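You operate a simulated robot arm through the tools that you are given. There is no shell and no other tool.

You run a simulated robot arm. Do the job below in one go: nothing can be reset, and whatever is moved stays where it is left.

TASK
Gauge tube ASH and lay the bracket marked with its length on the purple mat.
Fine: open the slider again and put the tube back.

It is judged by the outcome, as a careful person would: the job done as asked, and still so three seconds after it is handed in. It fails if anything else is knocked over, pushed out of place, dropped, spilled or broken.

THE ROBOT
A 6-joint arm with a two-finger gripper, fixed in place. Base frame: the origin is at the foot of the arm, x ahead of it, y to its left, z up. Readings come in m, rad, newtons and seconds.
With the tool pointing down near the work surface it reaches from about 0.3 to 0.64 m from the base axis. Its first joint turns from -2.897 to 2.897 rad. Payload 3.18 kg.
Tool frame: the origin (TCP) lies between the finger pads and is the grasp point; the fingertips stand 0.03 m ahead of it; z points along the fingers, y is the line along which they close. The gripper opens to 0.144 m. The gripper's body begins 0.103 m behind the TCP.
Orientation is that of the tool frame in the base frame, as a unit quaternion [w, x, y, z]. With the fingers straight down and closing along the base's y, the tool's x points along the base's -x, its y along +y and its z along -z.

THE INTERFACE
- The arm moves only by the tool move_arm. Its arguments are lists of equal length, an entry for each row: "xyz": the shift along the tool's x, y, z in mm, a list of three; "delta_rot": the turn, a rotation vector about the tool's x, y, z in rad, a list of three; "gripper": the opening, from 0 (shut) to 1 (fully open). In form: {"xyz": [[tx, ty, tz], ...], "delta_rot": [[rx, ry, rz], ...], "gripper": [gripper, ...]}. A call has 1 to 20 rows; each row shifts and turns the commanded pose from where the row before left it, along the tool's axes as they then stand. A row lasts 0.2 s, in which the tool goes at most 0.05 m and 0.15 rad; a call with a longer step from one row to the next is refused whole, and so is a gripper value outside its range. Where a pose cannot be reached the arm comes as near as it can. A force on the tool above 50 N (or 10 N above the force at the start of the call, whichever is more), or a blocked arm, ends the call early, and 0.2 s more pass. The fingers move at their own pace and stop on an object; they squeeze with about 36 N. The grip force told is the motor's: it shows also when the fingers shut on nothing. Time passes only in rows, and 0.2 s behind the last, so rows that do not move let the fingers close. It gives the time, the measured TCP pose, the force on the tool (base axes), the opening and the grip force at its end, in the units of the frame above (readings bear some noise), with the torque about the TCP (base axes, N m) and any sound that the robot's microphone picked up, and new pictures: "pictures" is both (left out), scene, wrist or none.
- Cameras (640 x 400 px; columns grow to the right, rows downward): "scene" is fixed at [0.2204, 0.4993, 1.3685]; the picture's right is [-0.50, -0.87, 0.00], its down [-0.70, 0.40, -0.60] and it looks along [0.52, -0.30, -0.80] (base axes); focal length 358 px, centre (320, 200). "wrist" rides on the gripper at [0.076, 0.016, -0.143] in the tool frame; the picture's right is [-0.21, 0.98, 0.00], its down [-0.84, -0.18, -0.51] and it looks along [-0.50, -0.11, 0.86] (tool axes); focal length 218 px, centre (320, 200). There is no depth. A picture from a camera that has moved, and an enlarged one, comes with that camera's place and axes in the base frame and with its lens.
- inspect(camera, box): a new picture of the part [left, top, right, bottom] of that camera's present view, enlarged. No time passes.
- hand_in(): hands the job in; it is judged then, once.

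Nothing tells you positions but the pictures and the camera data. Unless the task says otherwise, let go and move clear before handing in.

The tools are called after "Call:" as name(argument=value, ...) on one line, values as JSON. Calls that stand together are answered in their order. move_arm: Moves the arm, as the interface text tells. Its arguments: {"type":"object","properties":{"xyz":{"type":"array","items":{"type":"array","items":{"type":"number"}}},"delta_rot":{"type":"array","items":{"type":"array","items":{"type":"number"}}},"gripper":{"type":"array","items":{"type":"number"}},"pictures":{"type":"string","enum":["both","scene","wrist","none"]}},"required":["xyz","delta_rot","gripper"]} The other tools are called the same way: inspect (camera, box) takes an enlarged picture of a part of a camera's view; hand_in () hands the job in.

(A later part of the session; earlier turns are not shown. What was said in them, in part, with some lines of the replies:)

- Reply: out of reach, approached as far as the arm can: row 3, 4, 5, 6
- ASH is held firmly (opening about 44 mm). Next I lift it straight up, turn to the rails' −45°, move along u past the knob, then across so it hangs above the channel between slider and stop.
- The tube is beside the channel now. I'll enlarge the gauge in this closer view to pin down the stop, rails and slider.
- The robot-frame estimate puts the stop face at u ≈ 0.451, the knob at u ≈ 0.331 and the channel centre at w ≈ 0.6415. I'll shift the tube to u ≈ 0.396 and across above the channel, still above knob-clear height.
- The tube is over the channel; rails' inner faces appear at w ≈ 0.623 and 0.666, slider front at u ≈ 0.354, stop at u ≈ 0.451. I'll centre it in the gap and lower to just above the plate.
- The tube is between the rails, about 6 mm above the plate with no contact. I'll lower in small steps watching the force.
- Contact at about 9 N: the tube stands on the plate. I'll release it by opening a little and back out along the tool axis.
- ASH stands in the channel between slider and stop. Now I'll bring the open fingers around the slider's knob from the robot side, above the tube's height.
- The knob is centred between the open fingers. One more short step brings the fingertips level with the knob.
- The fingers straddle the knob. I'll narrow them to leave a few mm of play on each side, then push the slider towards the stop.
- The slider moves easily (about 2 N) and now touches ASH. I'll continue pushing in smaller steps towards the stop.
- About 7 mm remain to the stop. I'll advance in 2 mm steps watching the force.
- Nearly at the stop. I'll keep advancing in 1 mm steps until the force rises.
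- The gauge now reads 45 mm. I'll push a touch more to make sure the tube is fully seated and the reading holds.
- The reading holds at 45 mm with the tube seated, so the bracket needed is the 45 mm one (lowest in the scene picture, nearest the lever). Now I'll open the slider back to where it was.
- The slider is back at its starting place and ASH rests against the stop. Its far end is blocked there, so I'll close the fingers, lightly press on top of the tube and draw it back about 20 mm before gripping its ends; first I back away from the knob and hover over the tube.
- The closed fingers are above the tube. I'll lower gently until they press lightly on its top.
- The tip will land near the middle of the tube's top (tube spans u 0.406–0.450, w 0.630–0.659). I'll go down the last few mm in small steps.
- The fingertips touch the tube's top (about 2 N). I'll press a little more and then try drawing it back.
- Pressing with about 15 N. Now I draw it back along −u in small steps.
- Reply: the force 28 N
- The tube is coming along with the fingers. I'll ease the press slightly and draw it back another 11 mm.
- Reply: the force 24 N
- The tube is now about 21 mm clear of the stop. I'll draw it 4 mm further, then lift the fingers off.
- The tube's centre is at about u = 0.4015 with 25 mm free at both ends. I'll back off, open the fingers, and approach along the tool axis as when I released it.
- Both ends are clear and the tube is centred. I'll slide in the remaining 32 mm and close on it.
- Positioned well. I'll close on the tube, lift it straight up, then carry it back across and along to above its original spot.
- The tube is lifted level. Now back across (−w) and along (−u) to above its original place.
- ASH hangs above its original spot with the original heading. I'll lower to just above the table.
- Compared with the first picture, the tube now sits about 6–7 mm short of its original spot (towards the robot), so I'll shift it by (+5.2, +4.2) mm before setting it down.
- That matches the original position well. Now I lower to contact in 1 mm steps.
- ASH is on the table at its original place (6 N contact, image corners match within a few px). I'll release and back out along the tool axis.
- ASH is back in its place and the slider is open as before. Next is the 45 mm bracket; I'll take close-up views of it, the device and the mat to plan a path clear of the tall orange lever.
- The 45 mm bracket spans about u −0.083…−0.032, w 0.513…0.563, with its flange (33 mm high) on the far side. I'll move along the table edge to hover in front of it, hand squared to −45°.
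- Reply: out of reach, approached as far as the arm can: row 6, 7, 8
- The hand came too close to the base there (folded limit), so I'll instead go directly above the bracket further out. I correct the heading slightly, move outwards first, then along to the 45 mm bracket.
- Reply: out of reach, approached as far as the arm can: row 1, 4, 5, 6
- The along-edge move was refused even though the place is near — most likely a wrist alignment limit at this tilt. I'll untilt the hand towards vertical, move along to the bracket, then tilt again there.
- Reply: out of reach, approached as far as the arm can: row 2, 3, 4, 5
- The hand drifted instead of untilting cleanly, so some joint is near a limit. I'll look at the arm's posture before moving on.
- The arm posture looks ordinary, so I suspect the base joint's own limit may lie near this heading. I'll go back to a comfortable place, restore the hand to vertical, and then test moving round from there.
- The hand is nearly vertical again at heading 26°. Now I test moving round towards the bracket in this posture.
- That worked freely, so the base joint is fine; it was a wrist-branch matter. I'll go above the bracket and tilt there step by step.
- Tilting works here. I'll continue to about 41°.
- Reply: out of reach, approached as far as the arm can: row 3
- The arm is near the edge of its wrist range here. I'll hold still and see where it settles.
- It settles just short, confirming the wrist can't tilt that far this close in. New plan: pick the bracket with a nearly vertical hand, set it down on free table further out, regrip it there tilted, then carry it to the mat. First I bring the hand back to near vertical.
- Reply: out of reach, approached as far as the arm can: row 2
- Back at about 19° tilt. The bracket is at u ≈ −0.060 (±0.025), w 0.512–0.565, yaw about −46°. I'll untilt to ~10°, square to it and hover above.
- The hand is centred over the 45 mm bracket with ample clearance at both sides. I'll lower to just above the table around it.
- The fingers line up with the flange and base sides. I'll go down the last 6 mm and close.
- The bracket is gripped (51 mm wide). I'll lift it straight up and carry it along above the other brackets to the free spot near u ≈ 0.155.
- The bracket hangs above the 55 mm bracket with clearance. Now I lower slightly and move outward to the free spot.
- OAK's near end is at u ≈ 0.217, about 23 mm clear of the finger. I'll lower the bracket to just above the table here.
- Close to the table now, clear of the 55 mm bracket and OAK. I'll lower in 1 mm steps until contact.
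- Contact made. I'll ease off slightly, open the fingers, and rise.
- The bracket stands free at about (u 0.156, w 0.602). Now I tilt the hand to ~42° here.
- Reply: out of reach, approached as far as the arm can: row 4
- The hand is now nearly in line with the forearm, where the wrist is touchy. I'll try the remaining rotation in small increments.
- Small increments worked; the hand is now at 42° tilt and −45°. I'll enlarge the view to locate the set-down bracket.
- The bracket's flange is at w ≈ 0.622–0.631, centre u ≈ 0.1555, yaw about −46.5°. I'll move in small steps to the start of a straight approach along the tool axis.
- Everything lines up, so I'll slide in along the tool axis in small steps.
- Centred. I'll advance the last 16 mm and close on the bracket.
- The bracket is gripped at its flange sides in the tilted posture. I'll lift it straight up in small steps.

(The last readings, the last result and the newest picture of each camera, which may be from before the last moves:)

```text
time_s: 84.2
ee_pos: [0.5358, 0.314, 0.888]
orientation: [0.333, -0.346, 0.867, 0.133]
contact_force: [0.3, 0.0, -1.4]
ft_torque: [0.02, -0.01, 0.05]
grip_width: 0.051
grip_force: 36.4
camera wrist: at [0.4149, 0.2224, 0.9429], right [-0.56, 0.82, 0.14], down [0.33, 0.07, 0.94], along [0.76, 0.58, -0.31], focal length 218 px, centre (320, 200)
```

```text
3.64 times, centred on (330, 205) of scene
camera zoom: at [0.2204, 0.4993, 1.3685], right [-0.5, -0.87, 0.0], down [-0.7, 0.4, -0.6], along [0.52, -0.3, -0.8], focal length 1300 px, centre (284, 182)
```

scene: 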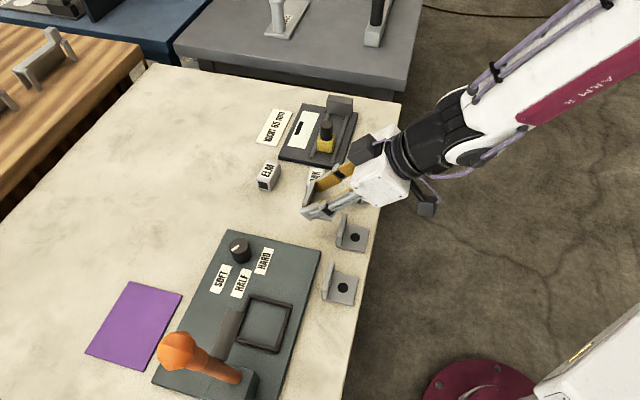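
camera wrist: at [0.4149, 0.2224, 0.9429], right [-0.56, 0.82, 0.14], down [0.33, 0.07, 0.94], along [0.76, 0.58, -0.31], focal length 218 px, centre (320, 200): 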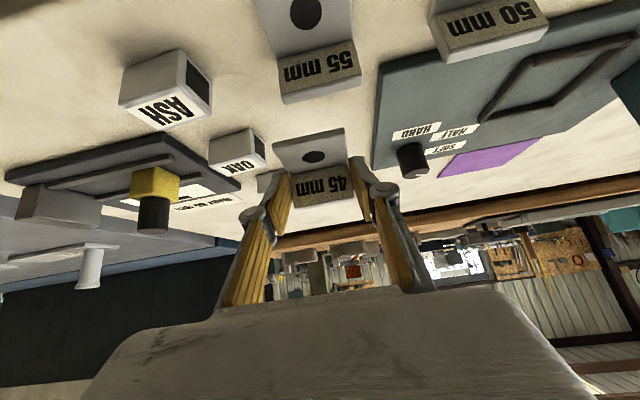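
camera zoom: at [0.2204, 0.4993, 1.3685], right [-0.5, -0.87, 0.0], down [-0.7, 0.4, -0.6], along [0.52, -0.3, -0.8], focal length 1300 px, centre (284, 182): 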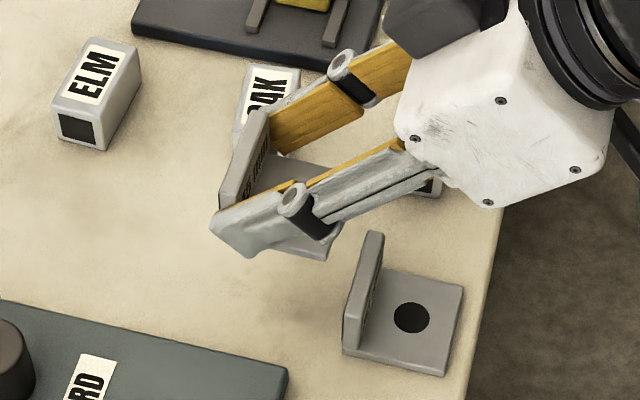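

The bracket hangs level. Now I carry it outward in small steps, keeping between ELM and the dial.

Call:
move_arm(xyz=[[-9.3, 2.9, 8.4], [-9.3, 2.9, 8.4], [-9.3, 2.9, 8.4], [-9.3, 2.9, 8.4], [-9.3, 2.9, 8.4], [-9.3, 2.9, 8.4], [-9.3, 2.9, 8.4], [-9.3, 2.9, 8.4], [0, 0, 0], [0, 0, 0]], delta_rot=[[0, 0, 0], [0, 0, 0], [0, 0, 0], [0, 0, 0], [0, 0, 0], [0, 0, 0], [0, 0, 0], [0, 0, 0], [0, 0, 0], [0, 0, 0]], gripper=[0, 0, 0, 0, 0, 0, 0, 0, 0, 0])

```text
time_s: 86.4
ee_pos: [0.5928, 0.4007, 0.8885]
orientation: [0.333, -0.345, 0.867, 0.133]
contact_force: [-0.3, -0.2, -1.1]
ft_torque: [0.01, 0.0, 0.0]
grip_width: 0.0512
grip_force: 36.1
camera wrist: at [0.471, 0.3078, 0.9432], right [-0.56, 0.82, 0.14], down [0.33, 0.07, 0.94], along [0.76, 0.58, -0.31], focal length 218 px, centre (320, 200)
```

scene: 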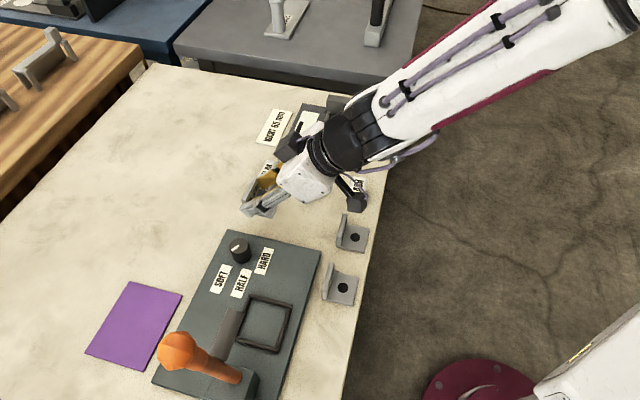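
wrist: 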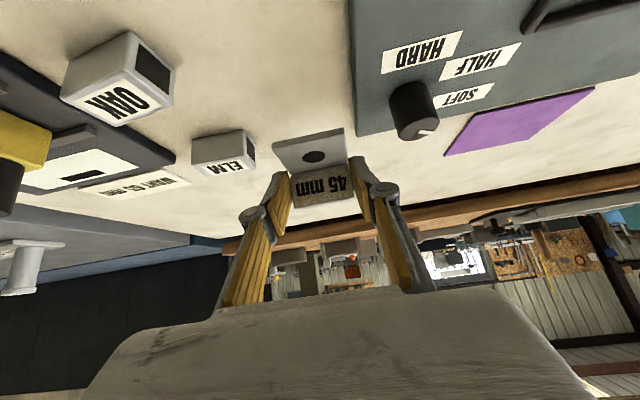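

Good, still smooth. I continue outward and slightly lower, drifting towards −u.

Call:
move_arm(xyz=[[-8, 5, 9.4], [-8, 5, 9.4], [-8, 5, 9.4], [-8, 5, 9.4], [-8, 5, 9.4], [-8, 5, 9.4], [-8, 5, 9.4], [0, 0, 0], [0, 0, 0]], delta_rot=[[0, 0, 0], [0, 0, 0], [0, 0, 0], [0, 0, 0], [0, 0, 0], [0, 0, 0], [0, 0, 0], [0, 0, 0], [0, 0, 0]], gripper=[0, 0, 0, 0, 0, 0, 0, 0, 0])

Call:
inspect(camera="wrist", box=[240, 20, 640, 240])

```text
time_s: 88.4
ee_pos: [0.6311, 0.4856, 0.8772]
orientation: [0.333, -0.346, 0.867, 0.134]
contact_force: [-0.5, -0.3, -0.1]
ft_torque: [0.02, -0.01, -0.02]
grip_width: 0.051
grip_force: 36.0
camera wrist: at [0.5096, 0.3931, 0.9318], right [-0.56, 0.82, 0.14], down [0.33, 0.07, 0.94], along [0.76, 0.58, -0.31], focal length 218 px, centre (320, 200)
```

scene: 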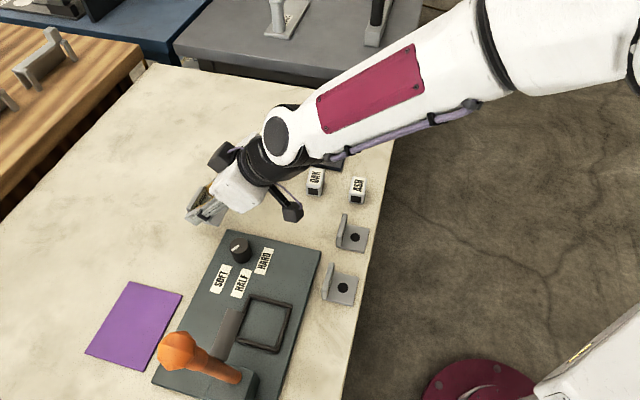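
wrist: 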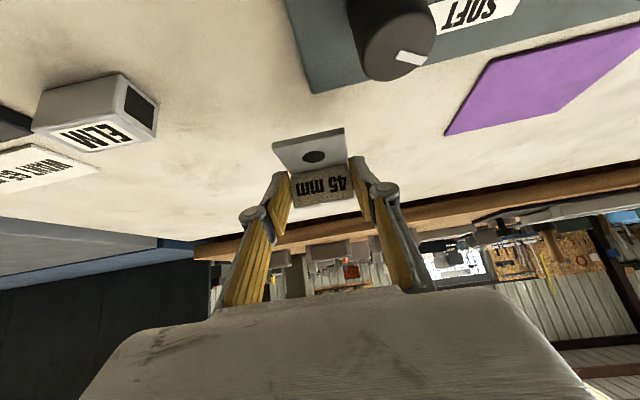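

```text
1.60 times, centred on (440, 130) of wrist
camera zoom: at [0.5096, 0.3931, 0.9318], right [-0.56, 0.82, 0.14], down [0.33, 0.07, 0.94], along [0.76, 0.58, -0.31], focal length 349 px, centre (128, 312)
```

zoom: 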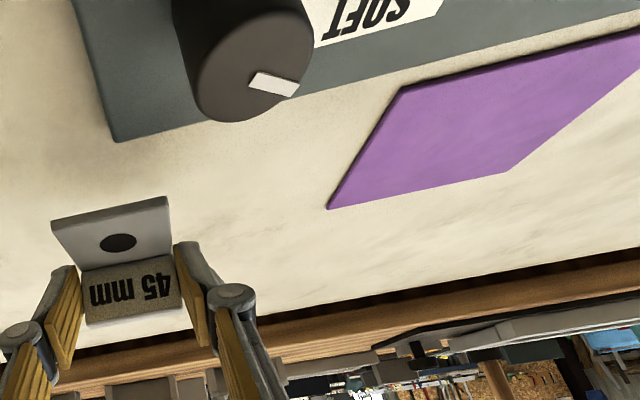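

The mat spans about u −0.163…−0.041, w 0.786…0.888. I'll swing the hand's heading gradually (to keep its wrist away from the lever and its side rod) while carrying the bracket along −u.

Call:
move_arm(xyz=[[-1.3, 12.1, 1.2], [-1.6, 12.1, 1.5], [-1.9, 12.0, 1.7], [-2.1, 11.9, 2.0], [-2.4, 11.8, 2.25], [-2.6, 11.7, 2.5], [-2.9, 11.6, 2.8], [0, 0, 0], [0, 0, 0]], delta_rot=[[-0.0206, -0.005, -0.0228], [-0.0207, -0.005, -0.0227], [-0.0208, -0.005, -0.0226], [-0.0209, -0.005, -0.0225], [-0.021, -0.005, -0.0224], [-0.0211, -0.005, -0.0223], [-0.0212, -0.005, -0.0222], [0, 0, 0], [0, 0, 0]], gripper=[0, 0, 0, 0, 0, 0, 0, 0, 0])

Call:
inspect(camera="scene", box=[60, 120, 380, 400])

```text
time_s: 90.4
ee_pos: [0.5806, 0.5548, 0.8771]
orientation: [0.332, -0.434, 0.819, 0.177]
contact_force: [0.7, -1.3, -1.5]
ft_torque: [-0.02, 0.03, 0.0]
grip_width: 0.0514
grip_force: 35.9
camera wrist: at [0.4809, 0.4379, 0.9263], right [-0.73, 0.67, 0.15], down [0.29, 0.11, 0.95], along [0.62, 0.73, -0.27], focal length 218 px, centre (320, 200)
```

scene: 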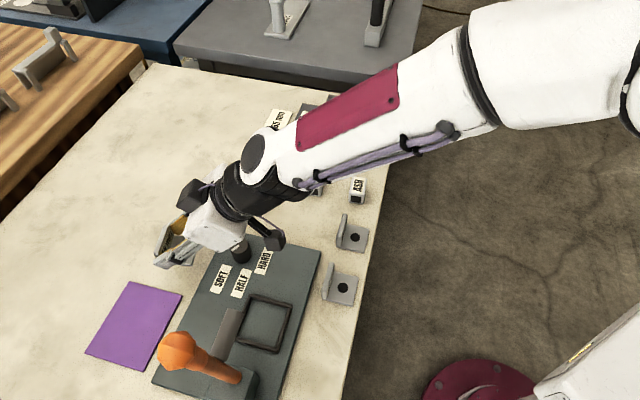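
wrist: 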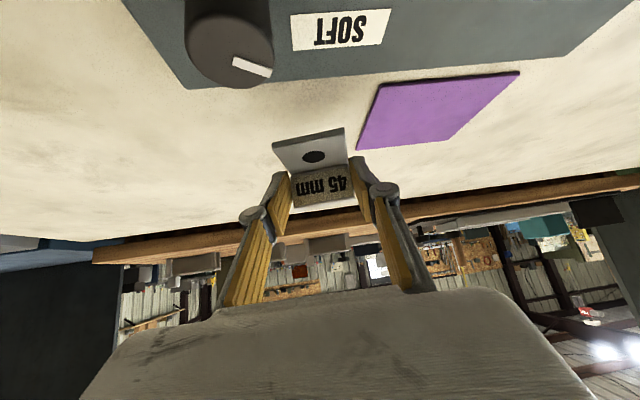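

```text
1.43 times, centred on (220, 260) of scene
camera zoom: at [0.2204, 0.4993, 1.3685], right [-0.5, -0.87, 0.0], down [-0.7, 0.4, -0.6], along [0.52, -0.3, -0.8], focal length 511 px, centre (463, 114)
```

zoom: 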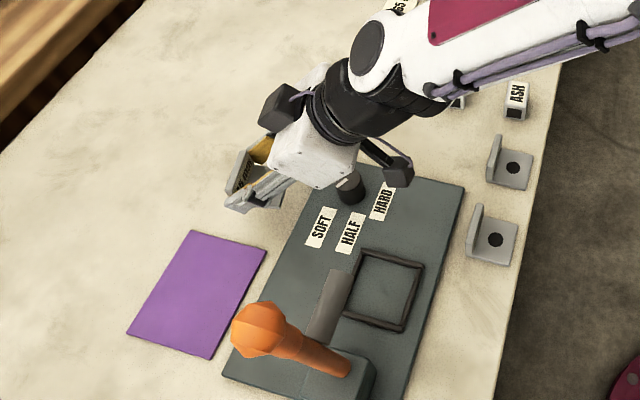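

Smooth so far. I continue towards the mat, four rows at a time.

Call:
move_arm(xyz=[[-3.1, 11.5, 3.0], [-3.4, 11.3, 3.3], [-3.6, 11.2, 3.55], [-3.8, 11.0, 3.8], [0, 0, 0], [0, 0, 0]], delta_rot=[[-0.0214, -0.005, -0.022], [-0.0215, -0.005, -0.0219], [-0.0216, -0.005, -0.0218], [-0.0217, -0.005, -0.0217], [0, 0, 0], [0, 0, 0]], gripper=[0, 0, 0, 0, 0, 0])

Call:
inspect(camera="scene", box=[80, 160, 320, 400])

```text
time_s: 91.8
ee_pos: [0.5506, 0.5953, 0.8772]
orientation: [0.328, -0.482, 0.787, 0.202]
contact_force: [0.5, 0.9, -0.4]
ft_torque: [-0.02, -0.02, 0.02]
grip_width: 0.0512
grip_force: 35.9
camera wrist: at [0.4668, 0.4653, 0.9241], right [-0.8, 0.58, 0.15], down [0.27, 0.12, 0.96], along [0.53, 0.81, -0.25], focal length 218 px, centre (320, 200)
```

scene: 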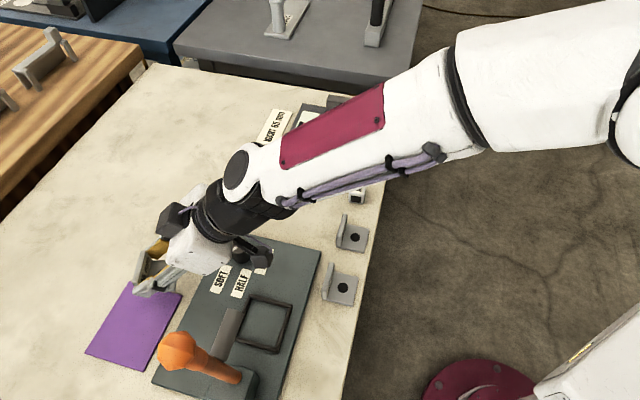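
wrist: 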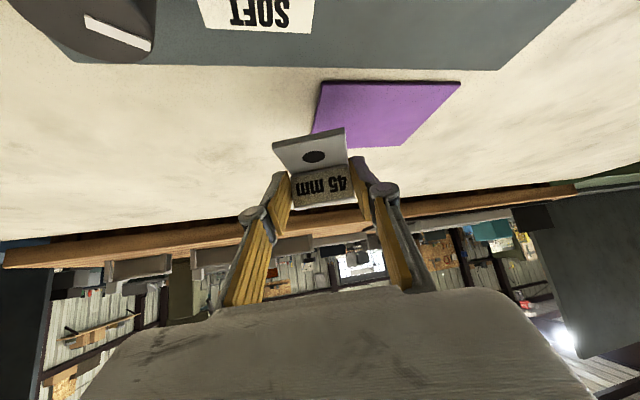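

```text
1.67 times, centred on (200, 280) of scene
camera zoom: at [0.2204, 0.4993, 1.3685], right [-0.5, -0.87, 0.0], down [-0.7, 0.4, -0.6], along [0.52, -0.3, -0.8], focal length 596 px, centre (520, 67)
```

zoom: 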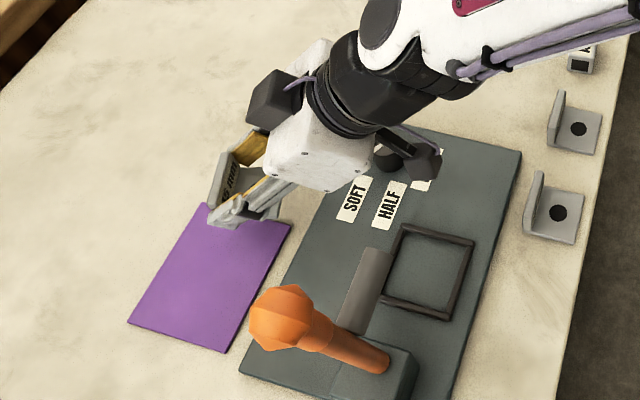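

Still clear. Four more rows bring the bracket above the mat.

Call:
move_arm(xyz=[[-4.0, 10.9, 4.1], [-4.2, 10.7, 4.3], [-4.4, 10.5, 4.6], [-4.6, 10.3, 4.8], [0, 0, 0], [0, 0, 0]], delta_rot=[[-0.0218, -0.005, -0.0216], [-0.0219, -0.005, -0.0215], [-0.022, -0.005, -0.0214], [-0.0222, -0.005, -0.0212], [0, 0, 0], [0, 0, 0]], gripper=[0, 0, 0, 0, 0, 0])

Call:
inspect(camera="scene", box=[80, 160, 320, 400])

Call:
inspect(camera="wrist", box=[200, 40, 480, 240])

```text
time_s: 93.2
ee_pos: [0.5234, 0.6362, 0.8777]
orientation: [0.323, -0.527, 0.753, 0.226]
contact_force: [-0.1, 1.2, -0.1]
ft_torque: [0.01, -0.01, 0.03]
grip_width: 0.0513
grip_force: 35.7
camera wrist: at [0.456, 0.4957, 0.9203], right [-0.87, 0.47, 0.15], down [0.24, 0.14, 0.96], along [0.43, 0.87, -0.23], focal length 218 px, centre (320, 200)
```

scene: 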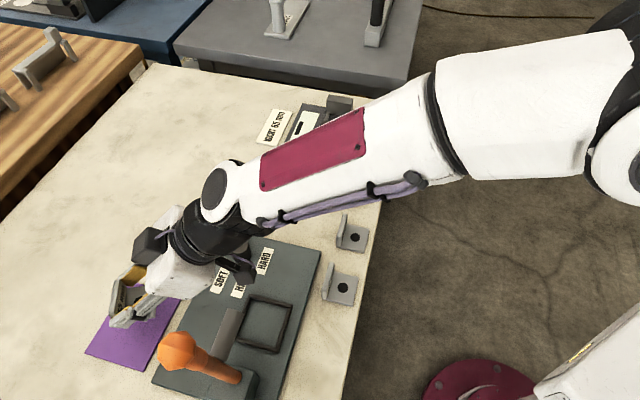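
wrist: 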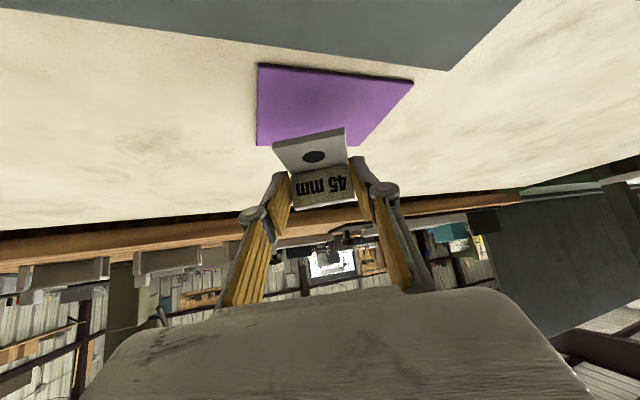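

```text
1.67 times, centred on (200, 280) of scene
camera zoom: at [0.2204, 0.4993, 1.3685], right [-0.5, -0.87, 0.0], down [-0.7, 0.4, -0.6], along [0.52, -0.3, -0.8], focal length 596 px, centre (520, 67)
```

zoom: 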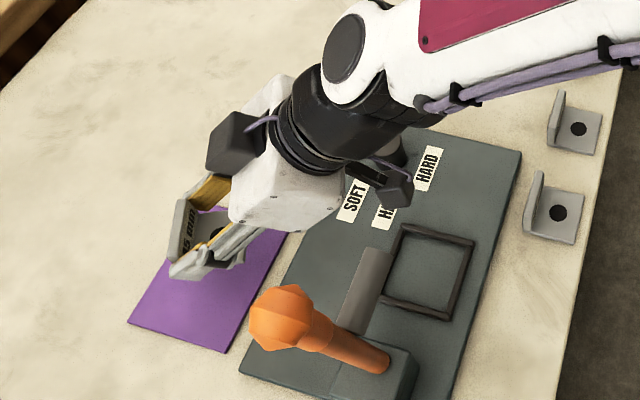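

```text
2.00 times, centred on (340, 140) of wrist
camera zoom: at [0.456, 0.4957, 0.9203], right [-0.87, 0.47, 0.15], down [0.24, 0.14, 0.96], along [0.43, 0.87, -0.23], focal length 436 px, centre (280, 320)
```

zoom: 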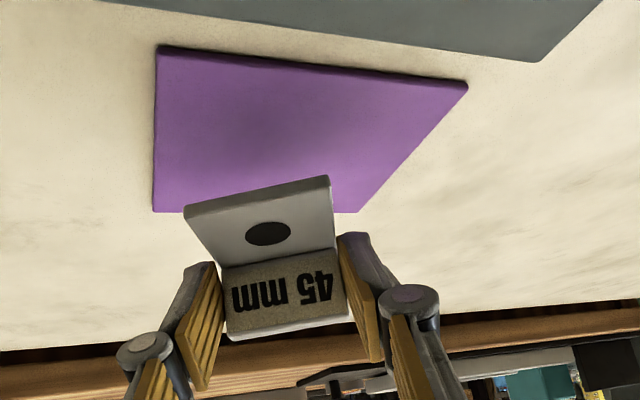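

The bracket is above the mat. I'll move it about 12 mm further onto the mat while lowering 25 mm.

Call:
move_arm(xyz=[[3.0, -0.2, 8.9], [3.0, -0.2, 8.9], [3.0, -0.2, 8.9], [0, 0, 0], [0, 0, 0]], delta_rot=[[0, 0, 0], [0, 0, 0], [0, 0, 0], [0, 0, 0], [0, 0, 0]], gripper=[0, 0, 0, 0, 0])

Call:
inspect(camera="scene", box=[80, 220, 280, 400])

Call:
inspect(camera="wrist", box=[200, 40, 480, 240])

```text
time_s: 94.4
ee_pos: [0.5303, 0.6486, 0.8526]
orientation: [0.323, -0.527, 0.753, 0.227]
contact_force: [-0.5, 0.4, -1.3]
ft_torque: [-0.01, 0.01, -0.03]
grip_width: 0.0511
grip_force: 35.9
camera wrist: at [0.4608, 0.5075, 0.8957], right [-0.87, 0.47, 0.15], down [0.24, 0.14, 0.96], along [0.43, 0.87, -0.23], focal length 218 px, centre (320, 200)
```

scene: 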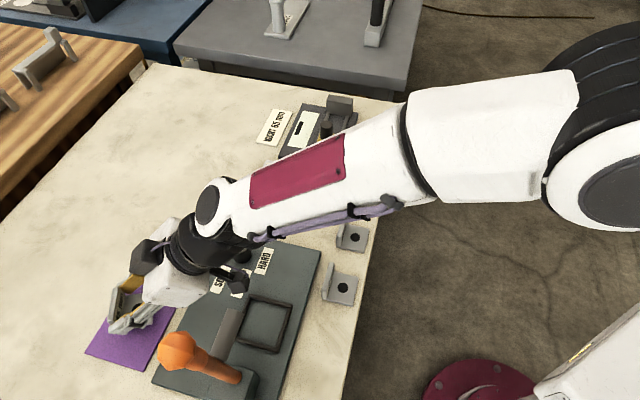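
wrist: 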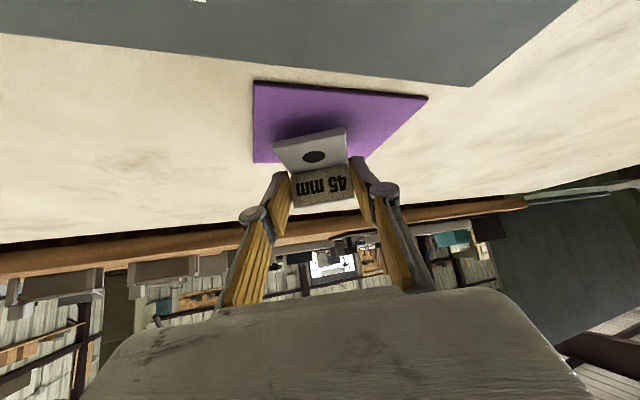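

```text
2.22 times, centred on (180, 310) of scene
camera zoom: at [0.2204, 0.4993, 1.3685], right [-0.5, -0.87, 0.0], down [-0.7, 0.4, -0.6], along [0.52, -0.3, -0.8], focal length 795 px, centre (631, -44)
```

zoom: 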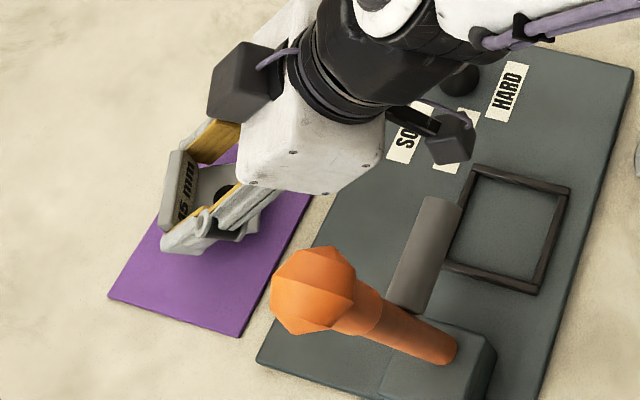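

```text
2.00 times, centred on (340, 140) of wrist
camera zoom: at [0.4608, 0.5075, 0.8957], right [-0.87, 0.47, 0.15], down [0.24, 0.14, 0.96], along [0.43, 0.87, -0.23], focal length 436 px, centre (280, 320)
```

zoom: 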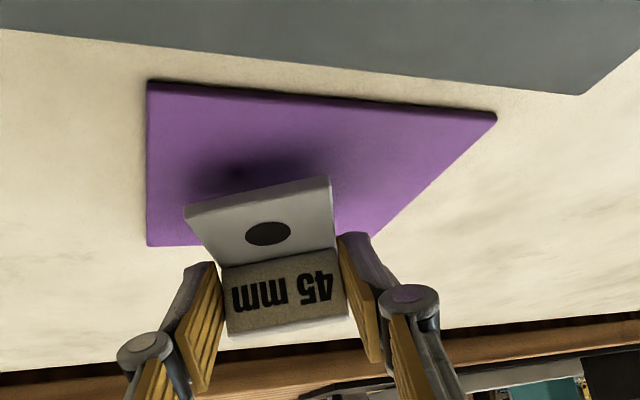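

Well placed over the mat and clear of the lever. I'll lower 10 mm, then continue in small steps until contact.

Call:
move_arm(xyz=[[3.6, 0, 3.45], [3.6, 0, 3.45], [0, 0, 0], [0, 0, 0]], delta_rot=[[0, 0, 0], [0, 0, 0], [0, 0, 0], [0, 0, 0]], gripper=[0, 0, 0, 0], pictures="none")

```text
time_s: 95.4
ee_pos: [0.5302, 0.6474, 0.8418]
orientation: [0.323, -0.526, 0.754, 0.226]
contact_force: [-0.5, 0.0, -1.2]
ft_torque: [-0.04, -0.04, 0.02]
grip_width: 0.0509
grip_force: 35.6
```

Call:
move_arm(xyz=[[0.72, 0, 0.69], [0.72, 0, 0.69], [0, 0, 0]], delta_rot=[[0, 0, 0], [0, 0, 0], [0, 0, 0]], gripper=[0, 0, 0], pictures="wrist")

Call:
inspect(camera="wrist", box=[200, 60, 480, 240])

```text
time_s: 96.2
ee_pos: [0.5309, 0.6481, 0.8411]
orientation: [0.324, -0.527, 0.753, 0.227]
contact_force: [0.8, -0.4, 0.4]
ft_torque: [-0.08, -0.04, -0.01]
grip_width: 0.0511
grip_force: 36.0
camera wrist: at [0.4611, 0.5076, 0.8837], right [-0.87, 0.47, 0.15], down [0.24, 0.14, 0.96], along [0.43, 0.87, -0.23], focal length 218 px, centre (320, 200)
```

wrist: 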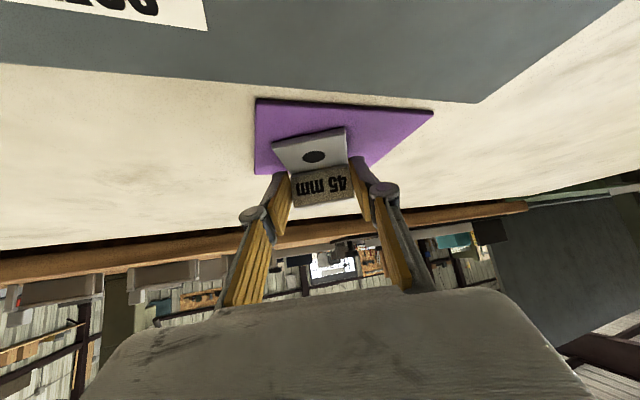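

```text
2.22 times, centred on (340, 150) of wrist
camera zoom: at [0.4611, 0.5076, 0.8837], right [-0.87, 0.47, 0.15], down [0.24, 0.14, 0.96], along [0.43, 0.87, -0.23], focal length 485 px, centre (276, 311)
```

zoom: 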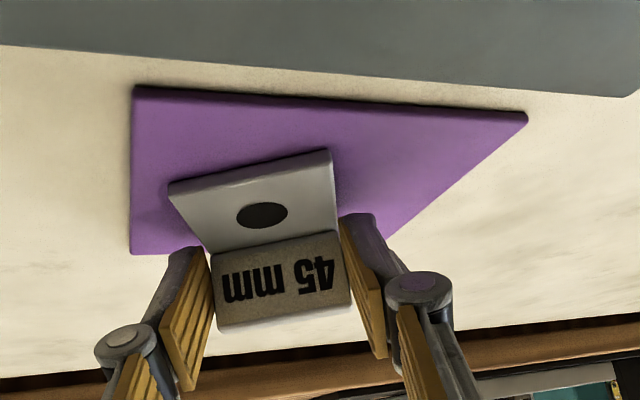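

Call:
move_arm(xyz=[[0.72, 0, 0.69], [0, 0, 0], [0, 0, 0]], delta_rot=[[0, 0, 0], [0, 0, 0], [0, 0, 0]], gripper=[0, 0, 0], pictures="none")

```text
time_s: 97.0
ee_pos: [0.5301, 0.6489, 0.8406]
orientation: [0.323, -0.526, 0.754, 0.225]
contact_force: [0.4, -4.2, 6.3]
ft_torque: [-0.27, 0.0, 0.0]
grip_width: 0.0515
grip_force: 36.2
```

The bracket's near edge touches the mat. I'll press a bit further so it settles flat in the grip.

Call:
move_arm(xyz=[[0.72, 0, 0.69], [0.72, 0, 0.69], [0, 0, 0], [0, 0, 0]], delta_rot=[[0, 0, 0], [0, 0, 0], [0, 0, 0], [0, 0, 0]], gripper=[0, 0, 0, 0], pictures="none")

Call:
inspect(camera="wrist", box=[230, 90, 430, 220])

Call:
inspect(camera="scene", box=[80, 260, 200, 380])

```text
time_s: 98.0
ee_pos: [0.5299, 0.6489, 0.8403]
orientation: [0.323, -0.527, 0.752, 0.227]
contact_force: [0.5, 1.1, 20.0]
ft_torque: [-0.41, 0.13, -0.01]
grip_width: 0.0512
grip_force: 35.5
```

```text
3.08 times, centred on (330, 155) of wrist
camera zoom: at [0.4612, 0.5082, 0.8825], right [-0.87, 0.47, 0.15], down [0.24, 0.14, 0.96], along [0.43, 0.87, -0.23], focal length 672 px, centre (289, 338)
```

zoom: 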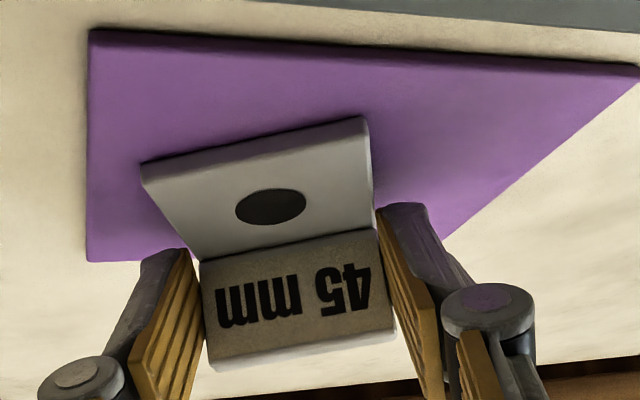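

```text
3.33 times, centred on (140, 320) of scene
camera zoom: at [0.2204, 0.4993, 1.3685], right [-0.5, -0.87, 0.0], down [-0.7, 0.4, -0.6], along [0.52, -0.3, -0.8], focal length 1192 px, centre (920, -200)
```

zoom: 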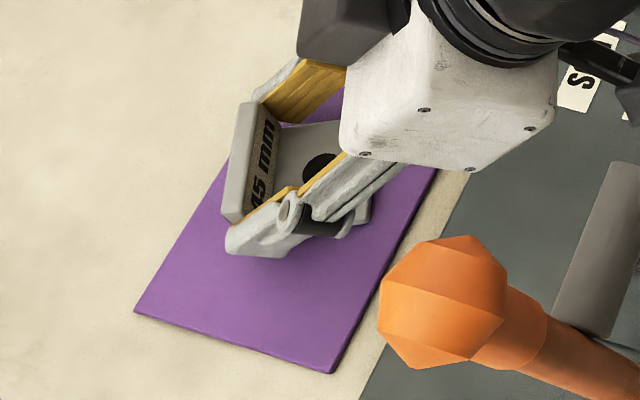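

The bracket lies on the mat, well inside its edges. I'll ease the pressure, then open the fingers wide.

Call:
move_arm(xyz=[[-0.72, 0, -0.69], [-0.72, 0, -0.69], [0, 0, 0], [0, 0, 0], [0, 0, 0], [0, 0, 0]], delta_rot=[[0, 0, 0], [0, 0, 0], [0, 0, 0], [0, 0, 0], [0, 0, 0], [0, 0, 0]], gripper=[0, 0, 0.42, 0.6, 0.85, 0.85])

Call:
inspect(camera="wrist", box=[210, 80, 450, 230])

Call:
inspect(camera="scene", box=[80, 240, 280, 400])

```text
time_s: 99.4
ee_pos: [0.5295, 0.6478, 0.8399]
orientation: [0.323, -0.527, 0.753, 0.227]
contact_force: [0.5, -0.1, -0.5]
ft_torque: [0.01, -0.02, 0.01]
grip_width: 0.1223
grip_force: 0.1
camera wrist: at [0.4609, 0.5077, 0.8827], right [-0.87, 0.47, 0.15], down [0.24, 0.14, 0.96], along [0.43, 0.87, -0.23], focal length 218 px, centre (320, 200)
```

scene: 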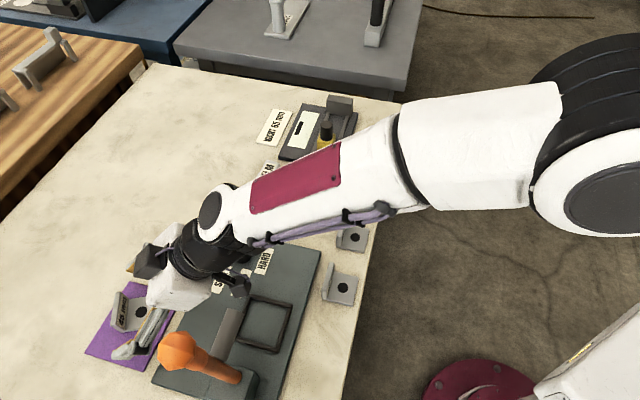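
wrist: 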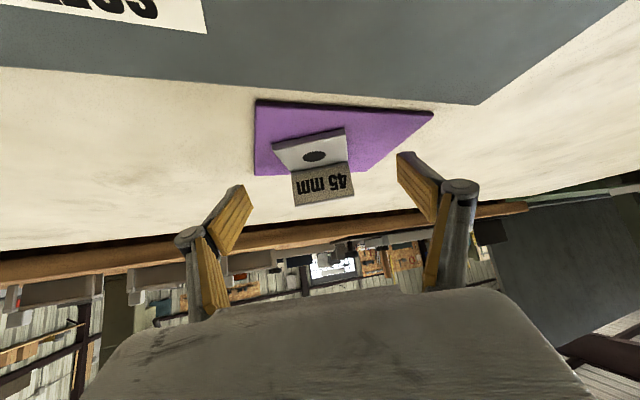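

```text
2.67 times, centred on (330, 155) of wrist
camera zoom: at [0.4609, 0.5077, 0.8827], right [-0.87, 0.47, 0.15], down [0.24, 0.14, 0.96], along [0.43, 0.87, -0.23], focal length 582 px, centre (293, 320)
```

zoom: 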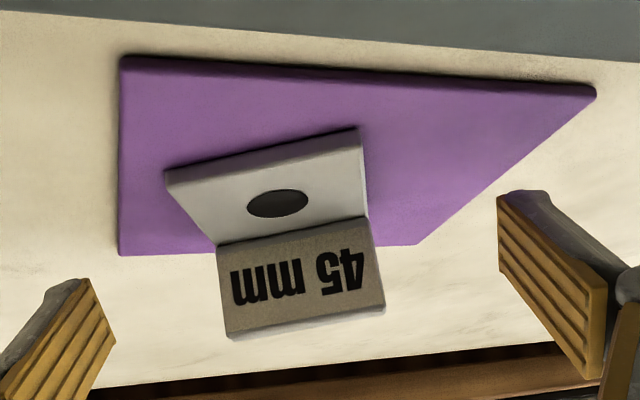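

```text
2.50 times, centred on (180, 320) of scene
camera zoom: at [0.2204, 0.4993, 1.3685], right [-0.5, -0.87, 0.0], down [-0.7, 0.4, -0.6], along [0.52, -0.3, -0.8], focal length 894 px, centre (670, -100)
```

zoom: 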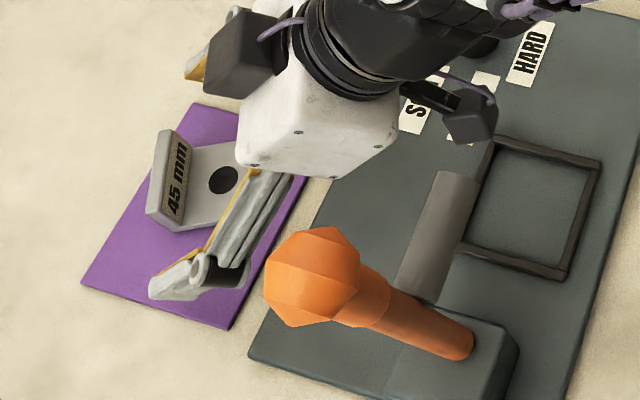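

Released: the 45 mm bracket lies flat, wholly on the purple mat. I'll open fully, shift the hand sideways away from the lever, then back out along the tool axis.

Call:
move_arm(xyz=[[0, 0, 0], [2.8, -8.6, -2.9], [2.8, -8.6, -2.9], [2.8, -8.6, -2.9], [2.8, -8.6, -2.9], [0, 0, 0]], delta_rot=[[0, 0, 0], [0, 0, 0], [0, 0, 0], [0, 0, 0], [0, 0, 0], [0, 0, 0]], gripper=[1, 1, 1, 1, 1, 1])

Call:
inspect(camera="scene", box=[80, 240, 280, 400])

Call:
inspect(camera="wrist", box=[210, 80, 450, 230])

```text
time_s: 100.8
ee_pos: [0.5566, 0.6207, 0.8391]
orientation: [0.324, -0.527, 0.752, 0.228]
contact_force: [-0.8, -0.2, 0.3]
ft_torque: [0.03, 0.0, 0.0]
grip_width: 0.1443
grip_force: 0.0
camera wrist: at [0.4878, 0.4804, 0.8818], right [-0.87, 0.47, 0.15], down [0.24, 0.14, 0.96], along [0.43, 0.87, -0.23], focal length 218 px, centre (320, 200)
```

scene: 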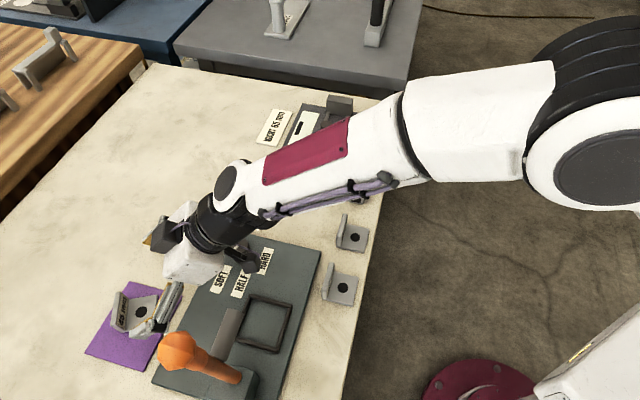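
wrist: 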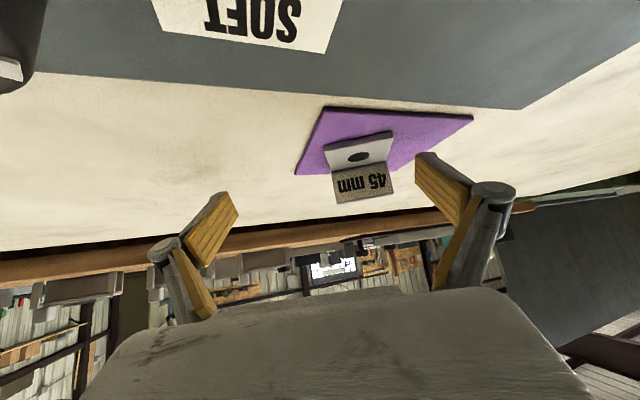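

```text
2.50 times, centred on (180, 320) of scene
camera zoom: at [0.2204, 0.4993, 1.3685], right [-0.5, -0.87, 0.0], down [-0.7, 0.4, -0.6], along [0.52, -0.3, -0.8], focal length 894 px, centre (670, -100)
```

zoom: 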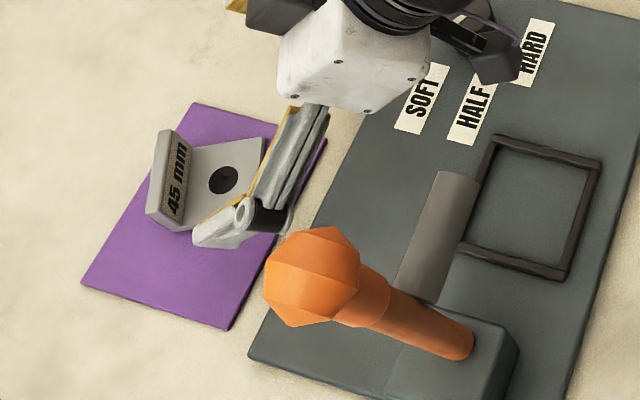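

```text
2.67 times, centred on (330, 155) of wrist
camera zoom: at [0.4878, 0.4804, 0.8818], right [-0.87, 0.47, 0.15], down [0.24, 0.14, 0.96], along [0.43, 0.87, -0.23], focal length 582 px, centre (293, 320)
```

zoom: 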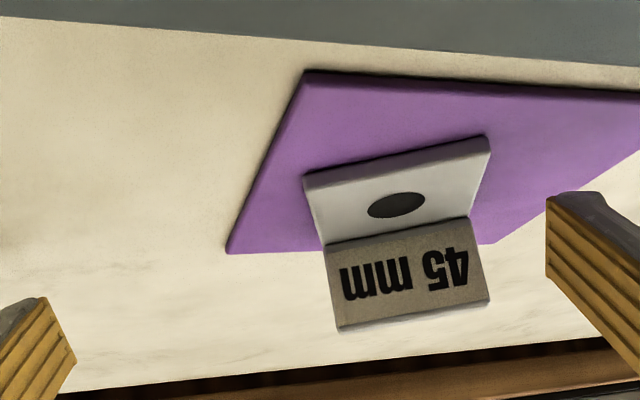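

The hand is clear beside the bracket. Now I back out along the tool axis.

Call:
move_arm(xyz=[[0, 0, -12.5], [0, 0, -12.5], [0, 0, -12.5], [0, 0, -12.5], [0, 0, -10], [0, 0, 0]], delta_rot=[[0, 0, 0], [0, 0, 0], [0, 0, 0], [0, 0, 0], [0, 0, 0], [0, 0, 0]], gripper=[1, 1, 1, 1, 1, 1])

Call:
inspect(camera="scene", box=[80, 200, 320, 400])

```text
time_s: 102.2
ee_pos: [0.5431, 0.5812, 0.8814]
orientation: [0.323, -0.526, 0.754, 0.226]
contact_force: [0.3, 0.3, -0.5]
ft_torque: [-0.01, -0.03, 0.02]
grip_width: 0.1441
grip_force: 0.0
camera wrist: at [0.4736, 0.4399, 0.9234], right [-0.87, 0.47, 0.15], down [0.24, 0.14, 0.96], along [0.43, 0.87, -0.23], focal length 218 px, centre (320, 200)
```

scene: 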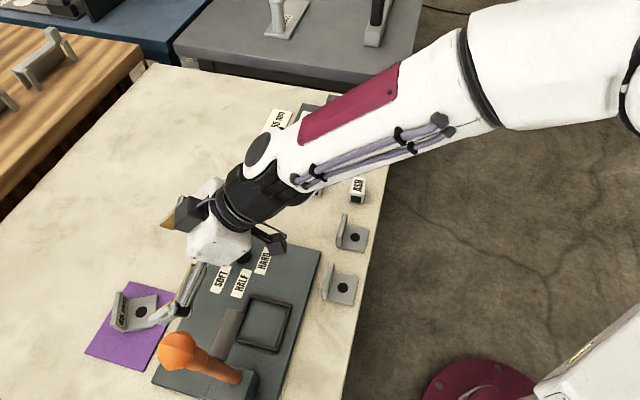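
wrist: 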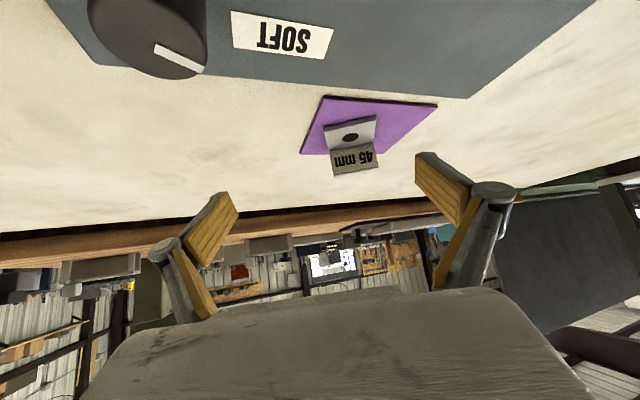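

```text
2.00 times, centred on (200, 300) of scene
camera zoom: at [0.2204, 0.4993, 1.3685], right [-0.5, -0.87, 0.0], down [-0.7, 0.4, -0.6], along [0.52, -0.3, -0.8], focal length 715 px, centre (560, 0)
```

zoom: 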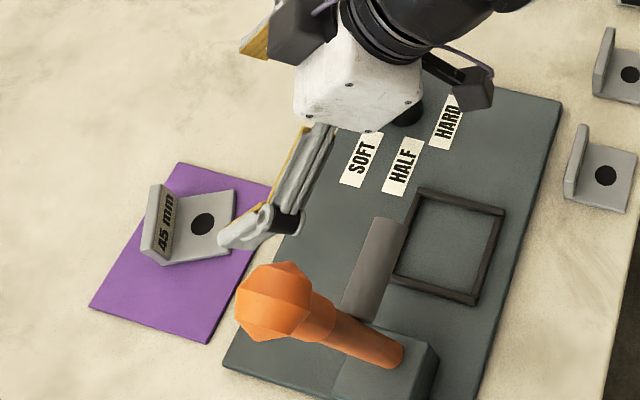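

The hand is off the bracket and above it. I'll move further away from the lever and mat along +u.

Call:
move_arm(xyz=[[4.4, -13.6, -4.6], [4.4, -13.6, -4.6], [4.4, -13.6, -4.6], [4.4, -13.6, -4.6], [4.4, -13.6, -4.6], [4.4, -13.6, -4.6], [0, 0, 0]], delta_rot=[[0, 0, 0], [0, 0, 0], [0, 0, 0], [0, 0, 0], [0, 0, 0], [0, 0, 0], [0, 0, 0]], gripper=[1, 1, 1, 1, 1, 1, 1])

Call:
inspect(camera="scene", box=[80, 240, 240, 380])

Call:
inspect(camera="scene", box=[100, 80, 420, 400])

```text
time_s: 103.8
ee_pos: [0.6065, 0.5178, 0.88]
orientation: [0.321, -0.527, 0.754, 0.226]
contact_force: [-0.4, 0.3, 0.8]
ft_torque: [-0.02, 0.02, -0.01]
grip_width: 0.1438
grip_force: 0.1
camera wrist: at [0.5371, 0.377, 0.9233], right [-0.87, 0.47, 0.15], down [0.24, 0.14, 0.96], along [0.43, 0.87, -0.23], focal length 218 px, centre (320, 200)
```

scene: 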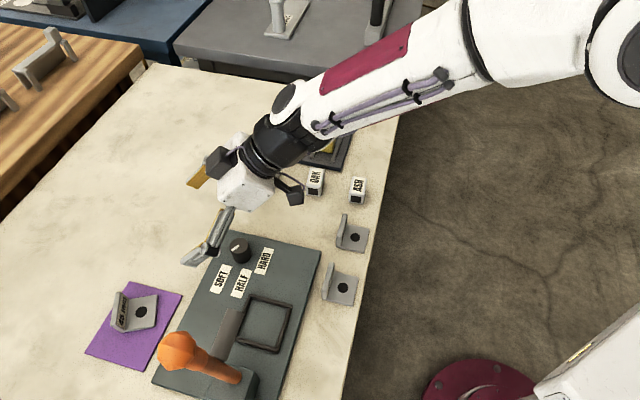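
wrist: 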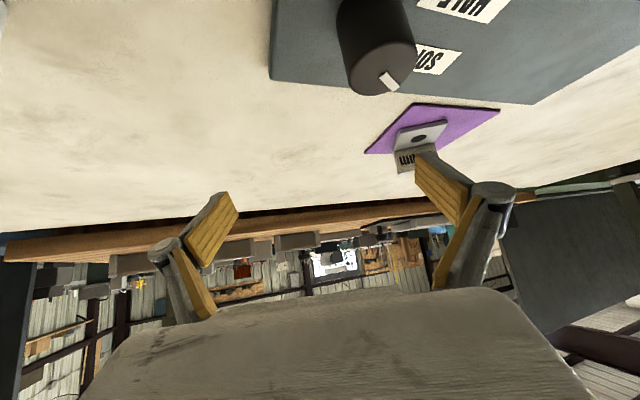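

```text
2.86 times, centred on (160, 310) of scene
camera zoom: at [0.2204, 0.4993, 1.3685], right [-0.5, -0.87, 0.0], down [-0.7, 0.4, -0.6], along [0.52, -0.3, -0.8], focal length 1022 px, centre (777, -114)
```

zoom: 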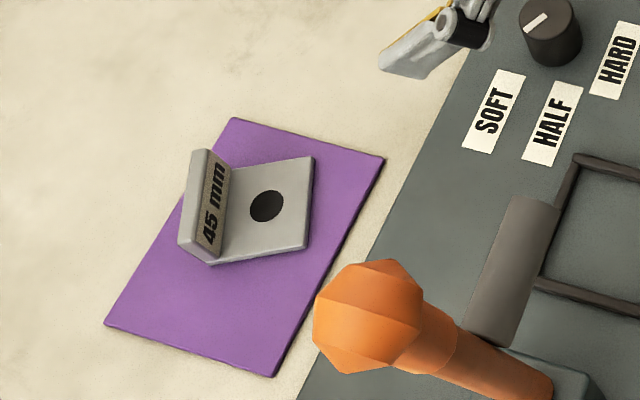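

```text
1.25 times, centred on (260, 240) of scene
camera zoom: at [0.2204, 0.4993, 1.3685], right [-0.5, -0.87, 0.0], down [-0.7, 0.4, -0.6], along [0.52, -0.3, -0.8], focal length 447 px, centre (395, 150)
```

zoom: 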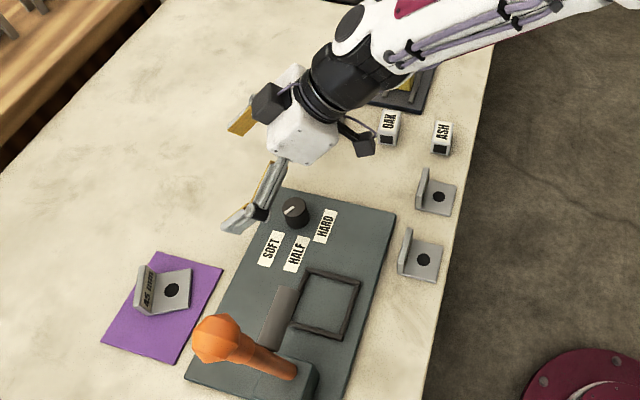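

The bracket lies flat within the mat, and the dial and lever look untouched. I'll draw the arm back a little further so I can check the rest of the table.

Call:
move_arm(xyz=[[0, 0, -15], [0, 0, -15], [0, 0, -15], [0, 0, -15], [0, 0, -15], [0, 0, -15], [0, 0, 0]], delta_rot=[[0, 0, 0], [0, 0, 0], [0, 0, 0], [0, 0, 0], [0, 0, 0], [0, 0, 0], [0, 0, 0]], gripper=[1, 1, 1, 1, 1, 1, 1])

Call:
inspect(camera="scene", box=[220, 80, 420, 300])

```text
time_s: 105.4
ee_pos: [0.5829, 0.455, 0.9435]
orientation: [0.323, -0.526, 0.753, 0.226]
contact_force: [-0.2, 0.5, 0.6]
ft_torque: [-0.03, 0.03, 0.01]
grip_width: 0.1437
grip_force: 0.0
camera wrist: at [0.514, 0.3151, 0.9862], right [-0.87, 0.47, 0.15], down [0.24, 0.14, 0.96], along [0.43, 0.87, -0.23], focal length 218 px, centre (320, 200)
```

scene: 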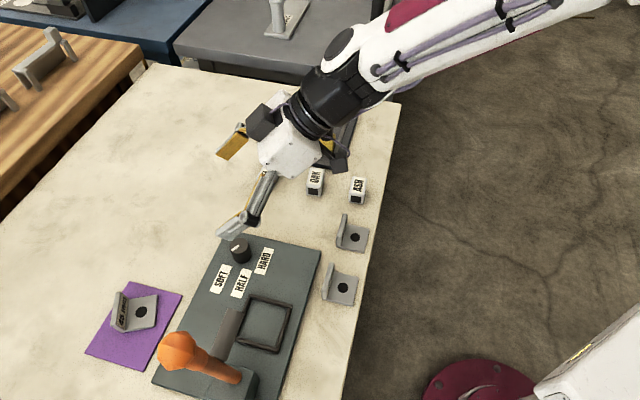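
wrist: 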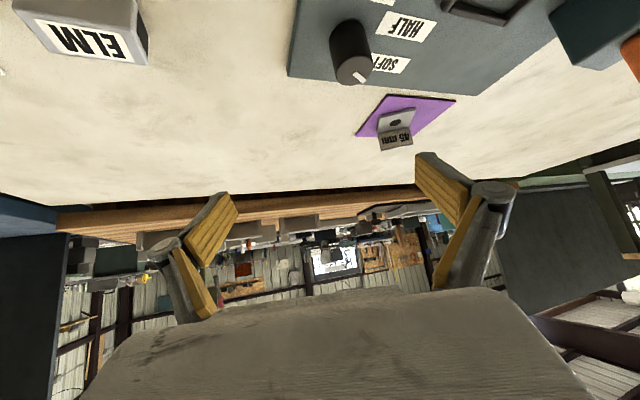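

```text
1.82 times, centred on (320, 190) of scene
camera zoom: at [0.2204, 0.4993, 1.3685], right [-0.5, -0.87, 0.0], down [-0.7, 0.4, -0.6], along [0.52, -0.3, -0.8], focal length 650 px, centre (320, 218)
```

zoom: 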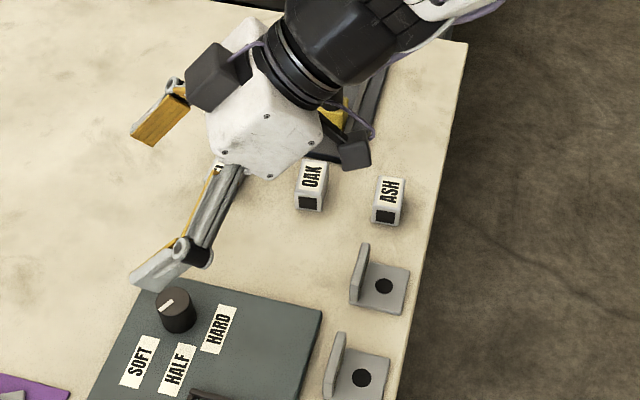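

ELM, the tubes, and the other brackets look in place. One more small retreat to see the gauge clearly before handing in.

Call:
move_arm(xyz=[[4, 10, -12], [4, 10, -12], [4, 10, -12], [4, 10, -12], [4, 10, -12], [0, 0, 0]], delta_rot=[[0, 0, 0], [0, 0, 0], [0, 0, 0], [0, 0, 0], [0, 0, 0], [0, 0, 0]], gripper=[1, 1, 1, 1, 1, 1])

Call:
inspect(camera="scene", box=[220, 80, 420, 260])

Call:
inspect(camera="scene", box=[80, 240, 240, 380])

```text
time_s: 106.8
ee_pos: [0.5157, 0.4187, 0.9689]
orientation: [0.322, -0.527, 0.754, 0.225]
contact_force: [1.0, 0.5, -0.6]
ft_torque: [0.02, 0.0, -0.01]
grip_width: 0.1439
grip_force: 0.0
camera wrist: at [0.4467, 0.2778, 1.0126], right [-0.87, 0.47, 0.15], down [0.24, 0.14, 0.96], along [0.43, 0.87, -0.23], focal length 218 px, centre (320, 200)
```

scene: 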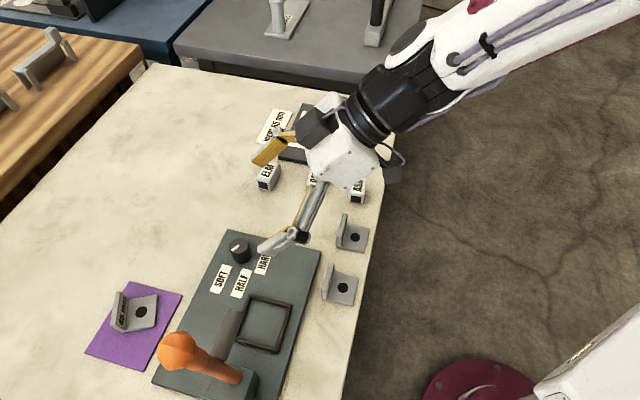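
wrist: 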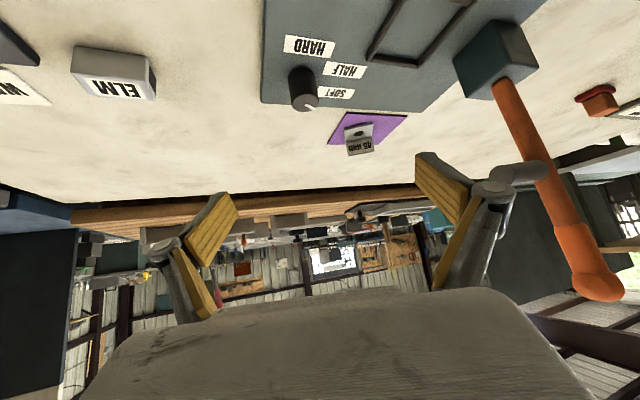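

```text
2.22 times, centred on (320, 170) of scene
camera zoom: at [0.2204, 0.4993, 1.3685], right [-0.5, -0.87, 0.0], down [-0.7, 0.4, -0.6], along [0.52, -0.3, -0.8], focal length 795 px, centre (320, 267)
```

zoom: 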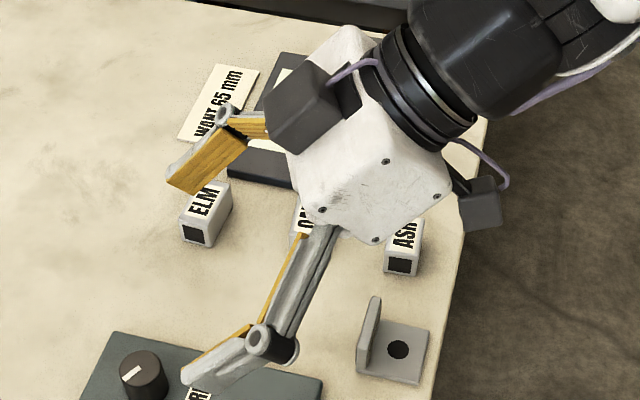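

```text
2.86 times, centred on (160, 310) of scene
camera zoom: at [0.2204, 0.4993, 1.3685], right [-0.5, -0.87, 0.0], down [-0.7, 0.4, -0.6], along [0.52, -0.3, -0.8], focal length 1022 px, centre (777, -114)
```

zoom: 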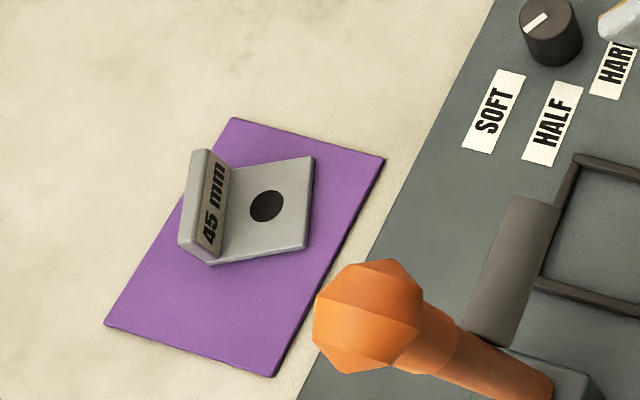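

The gauge read 45 mm for ASH. ASH is back at its original spot and the slider is open. The bracket marked 45 mm lies flat on the purple mat. The gripper is empty and clear, and everything in view is where it was; the arm hides the gauge in this last picture, but nothing has touched it since I opened the slider. I'm handing in.

Call:
hand_in()

```text
The job is handed in.
```

ASH gauged at 45 mm, and the bracket marked 45 mm now lies flat on the purple mat, fully inside its edges. The job is handed in.

- **Tube:** ASH is back in its original place, matching the first picture to within a couple of millimetres.
- **Slider:** It is open again at its starting position. The arm hid the gauge in the last picture, so my last clear look at it was right after I put the tube back. Nothing touched it after that.
- **Bracket:** I set it down once on bare table on the way and gripped it again, because the arm could not tilt far enough at the bracket's first spot. It lies turned about 25° to the mat's edges.
- **Everything else:** The ELM and OAK tubes, the 50 and 55 mm brackets, the dial and the orange lever look undisturbed. I left the "WANT 65 mm" card alone.
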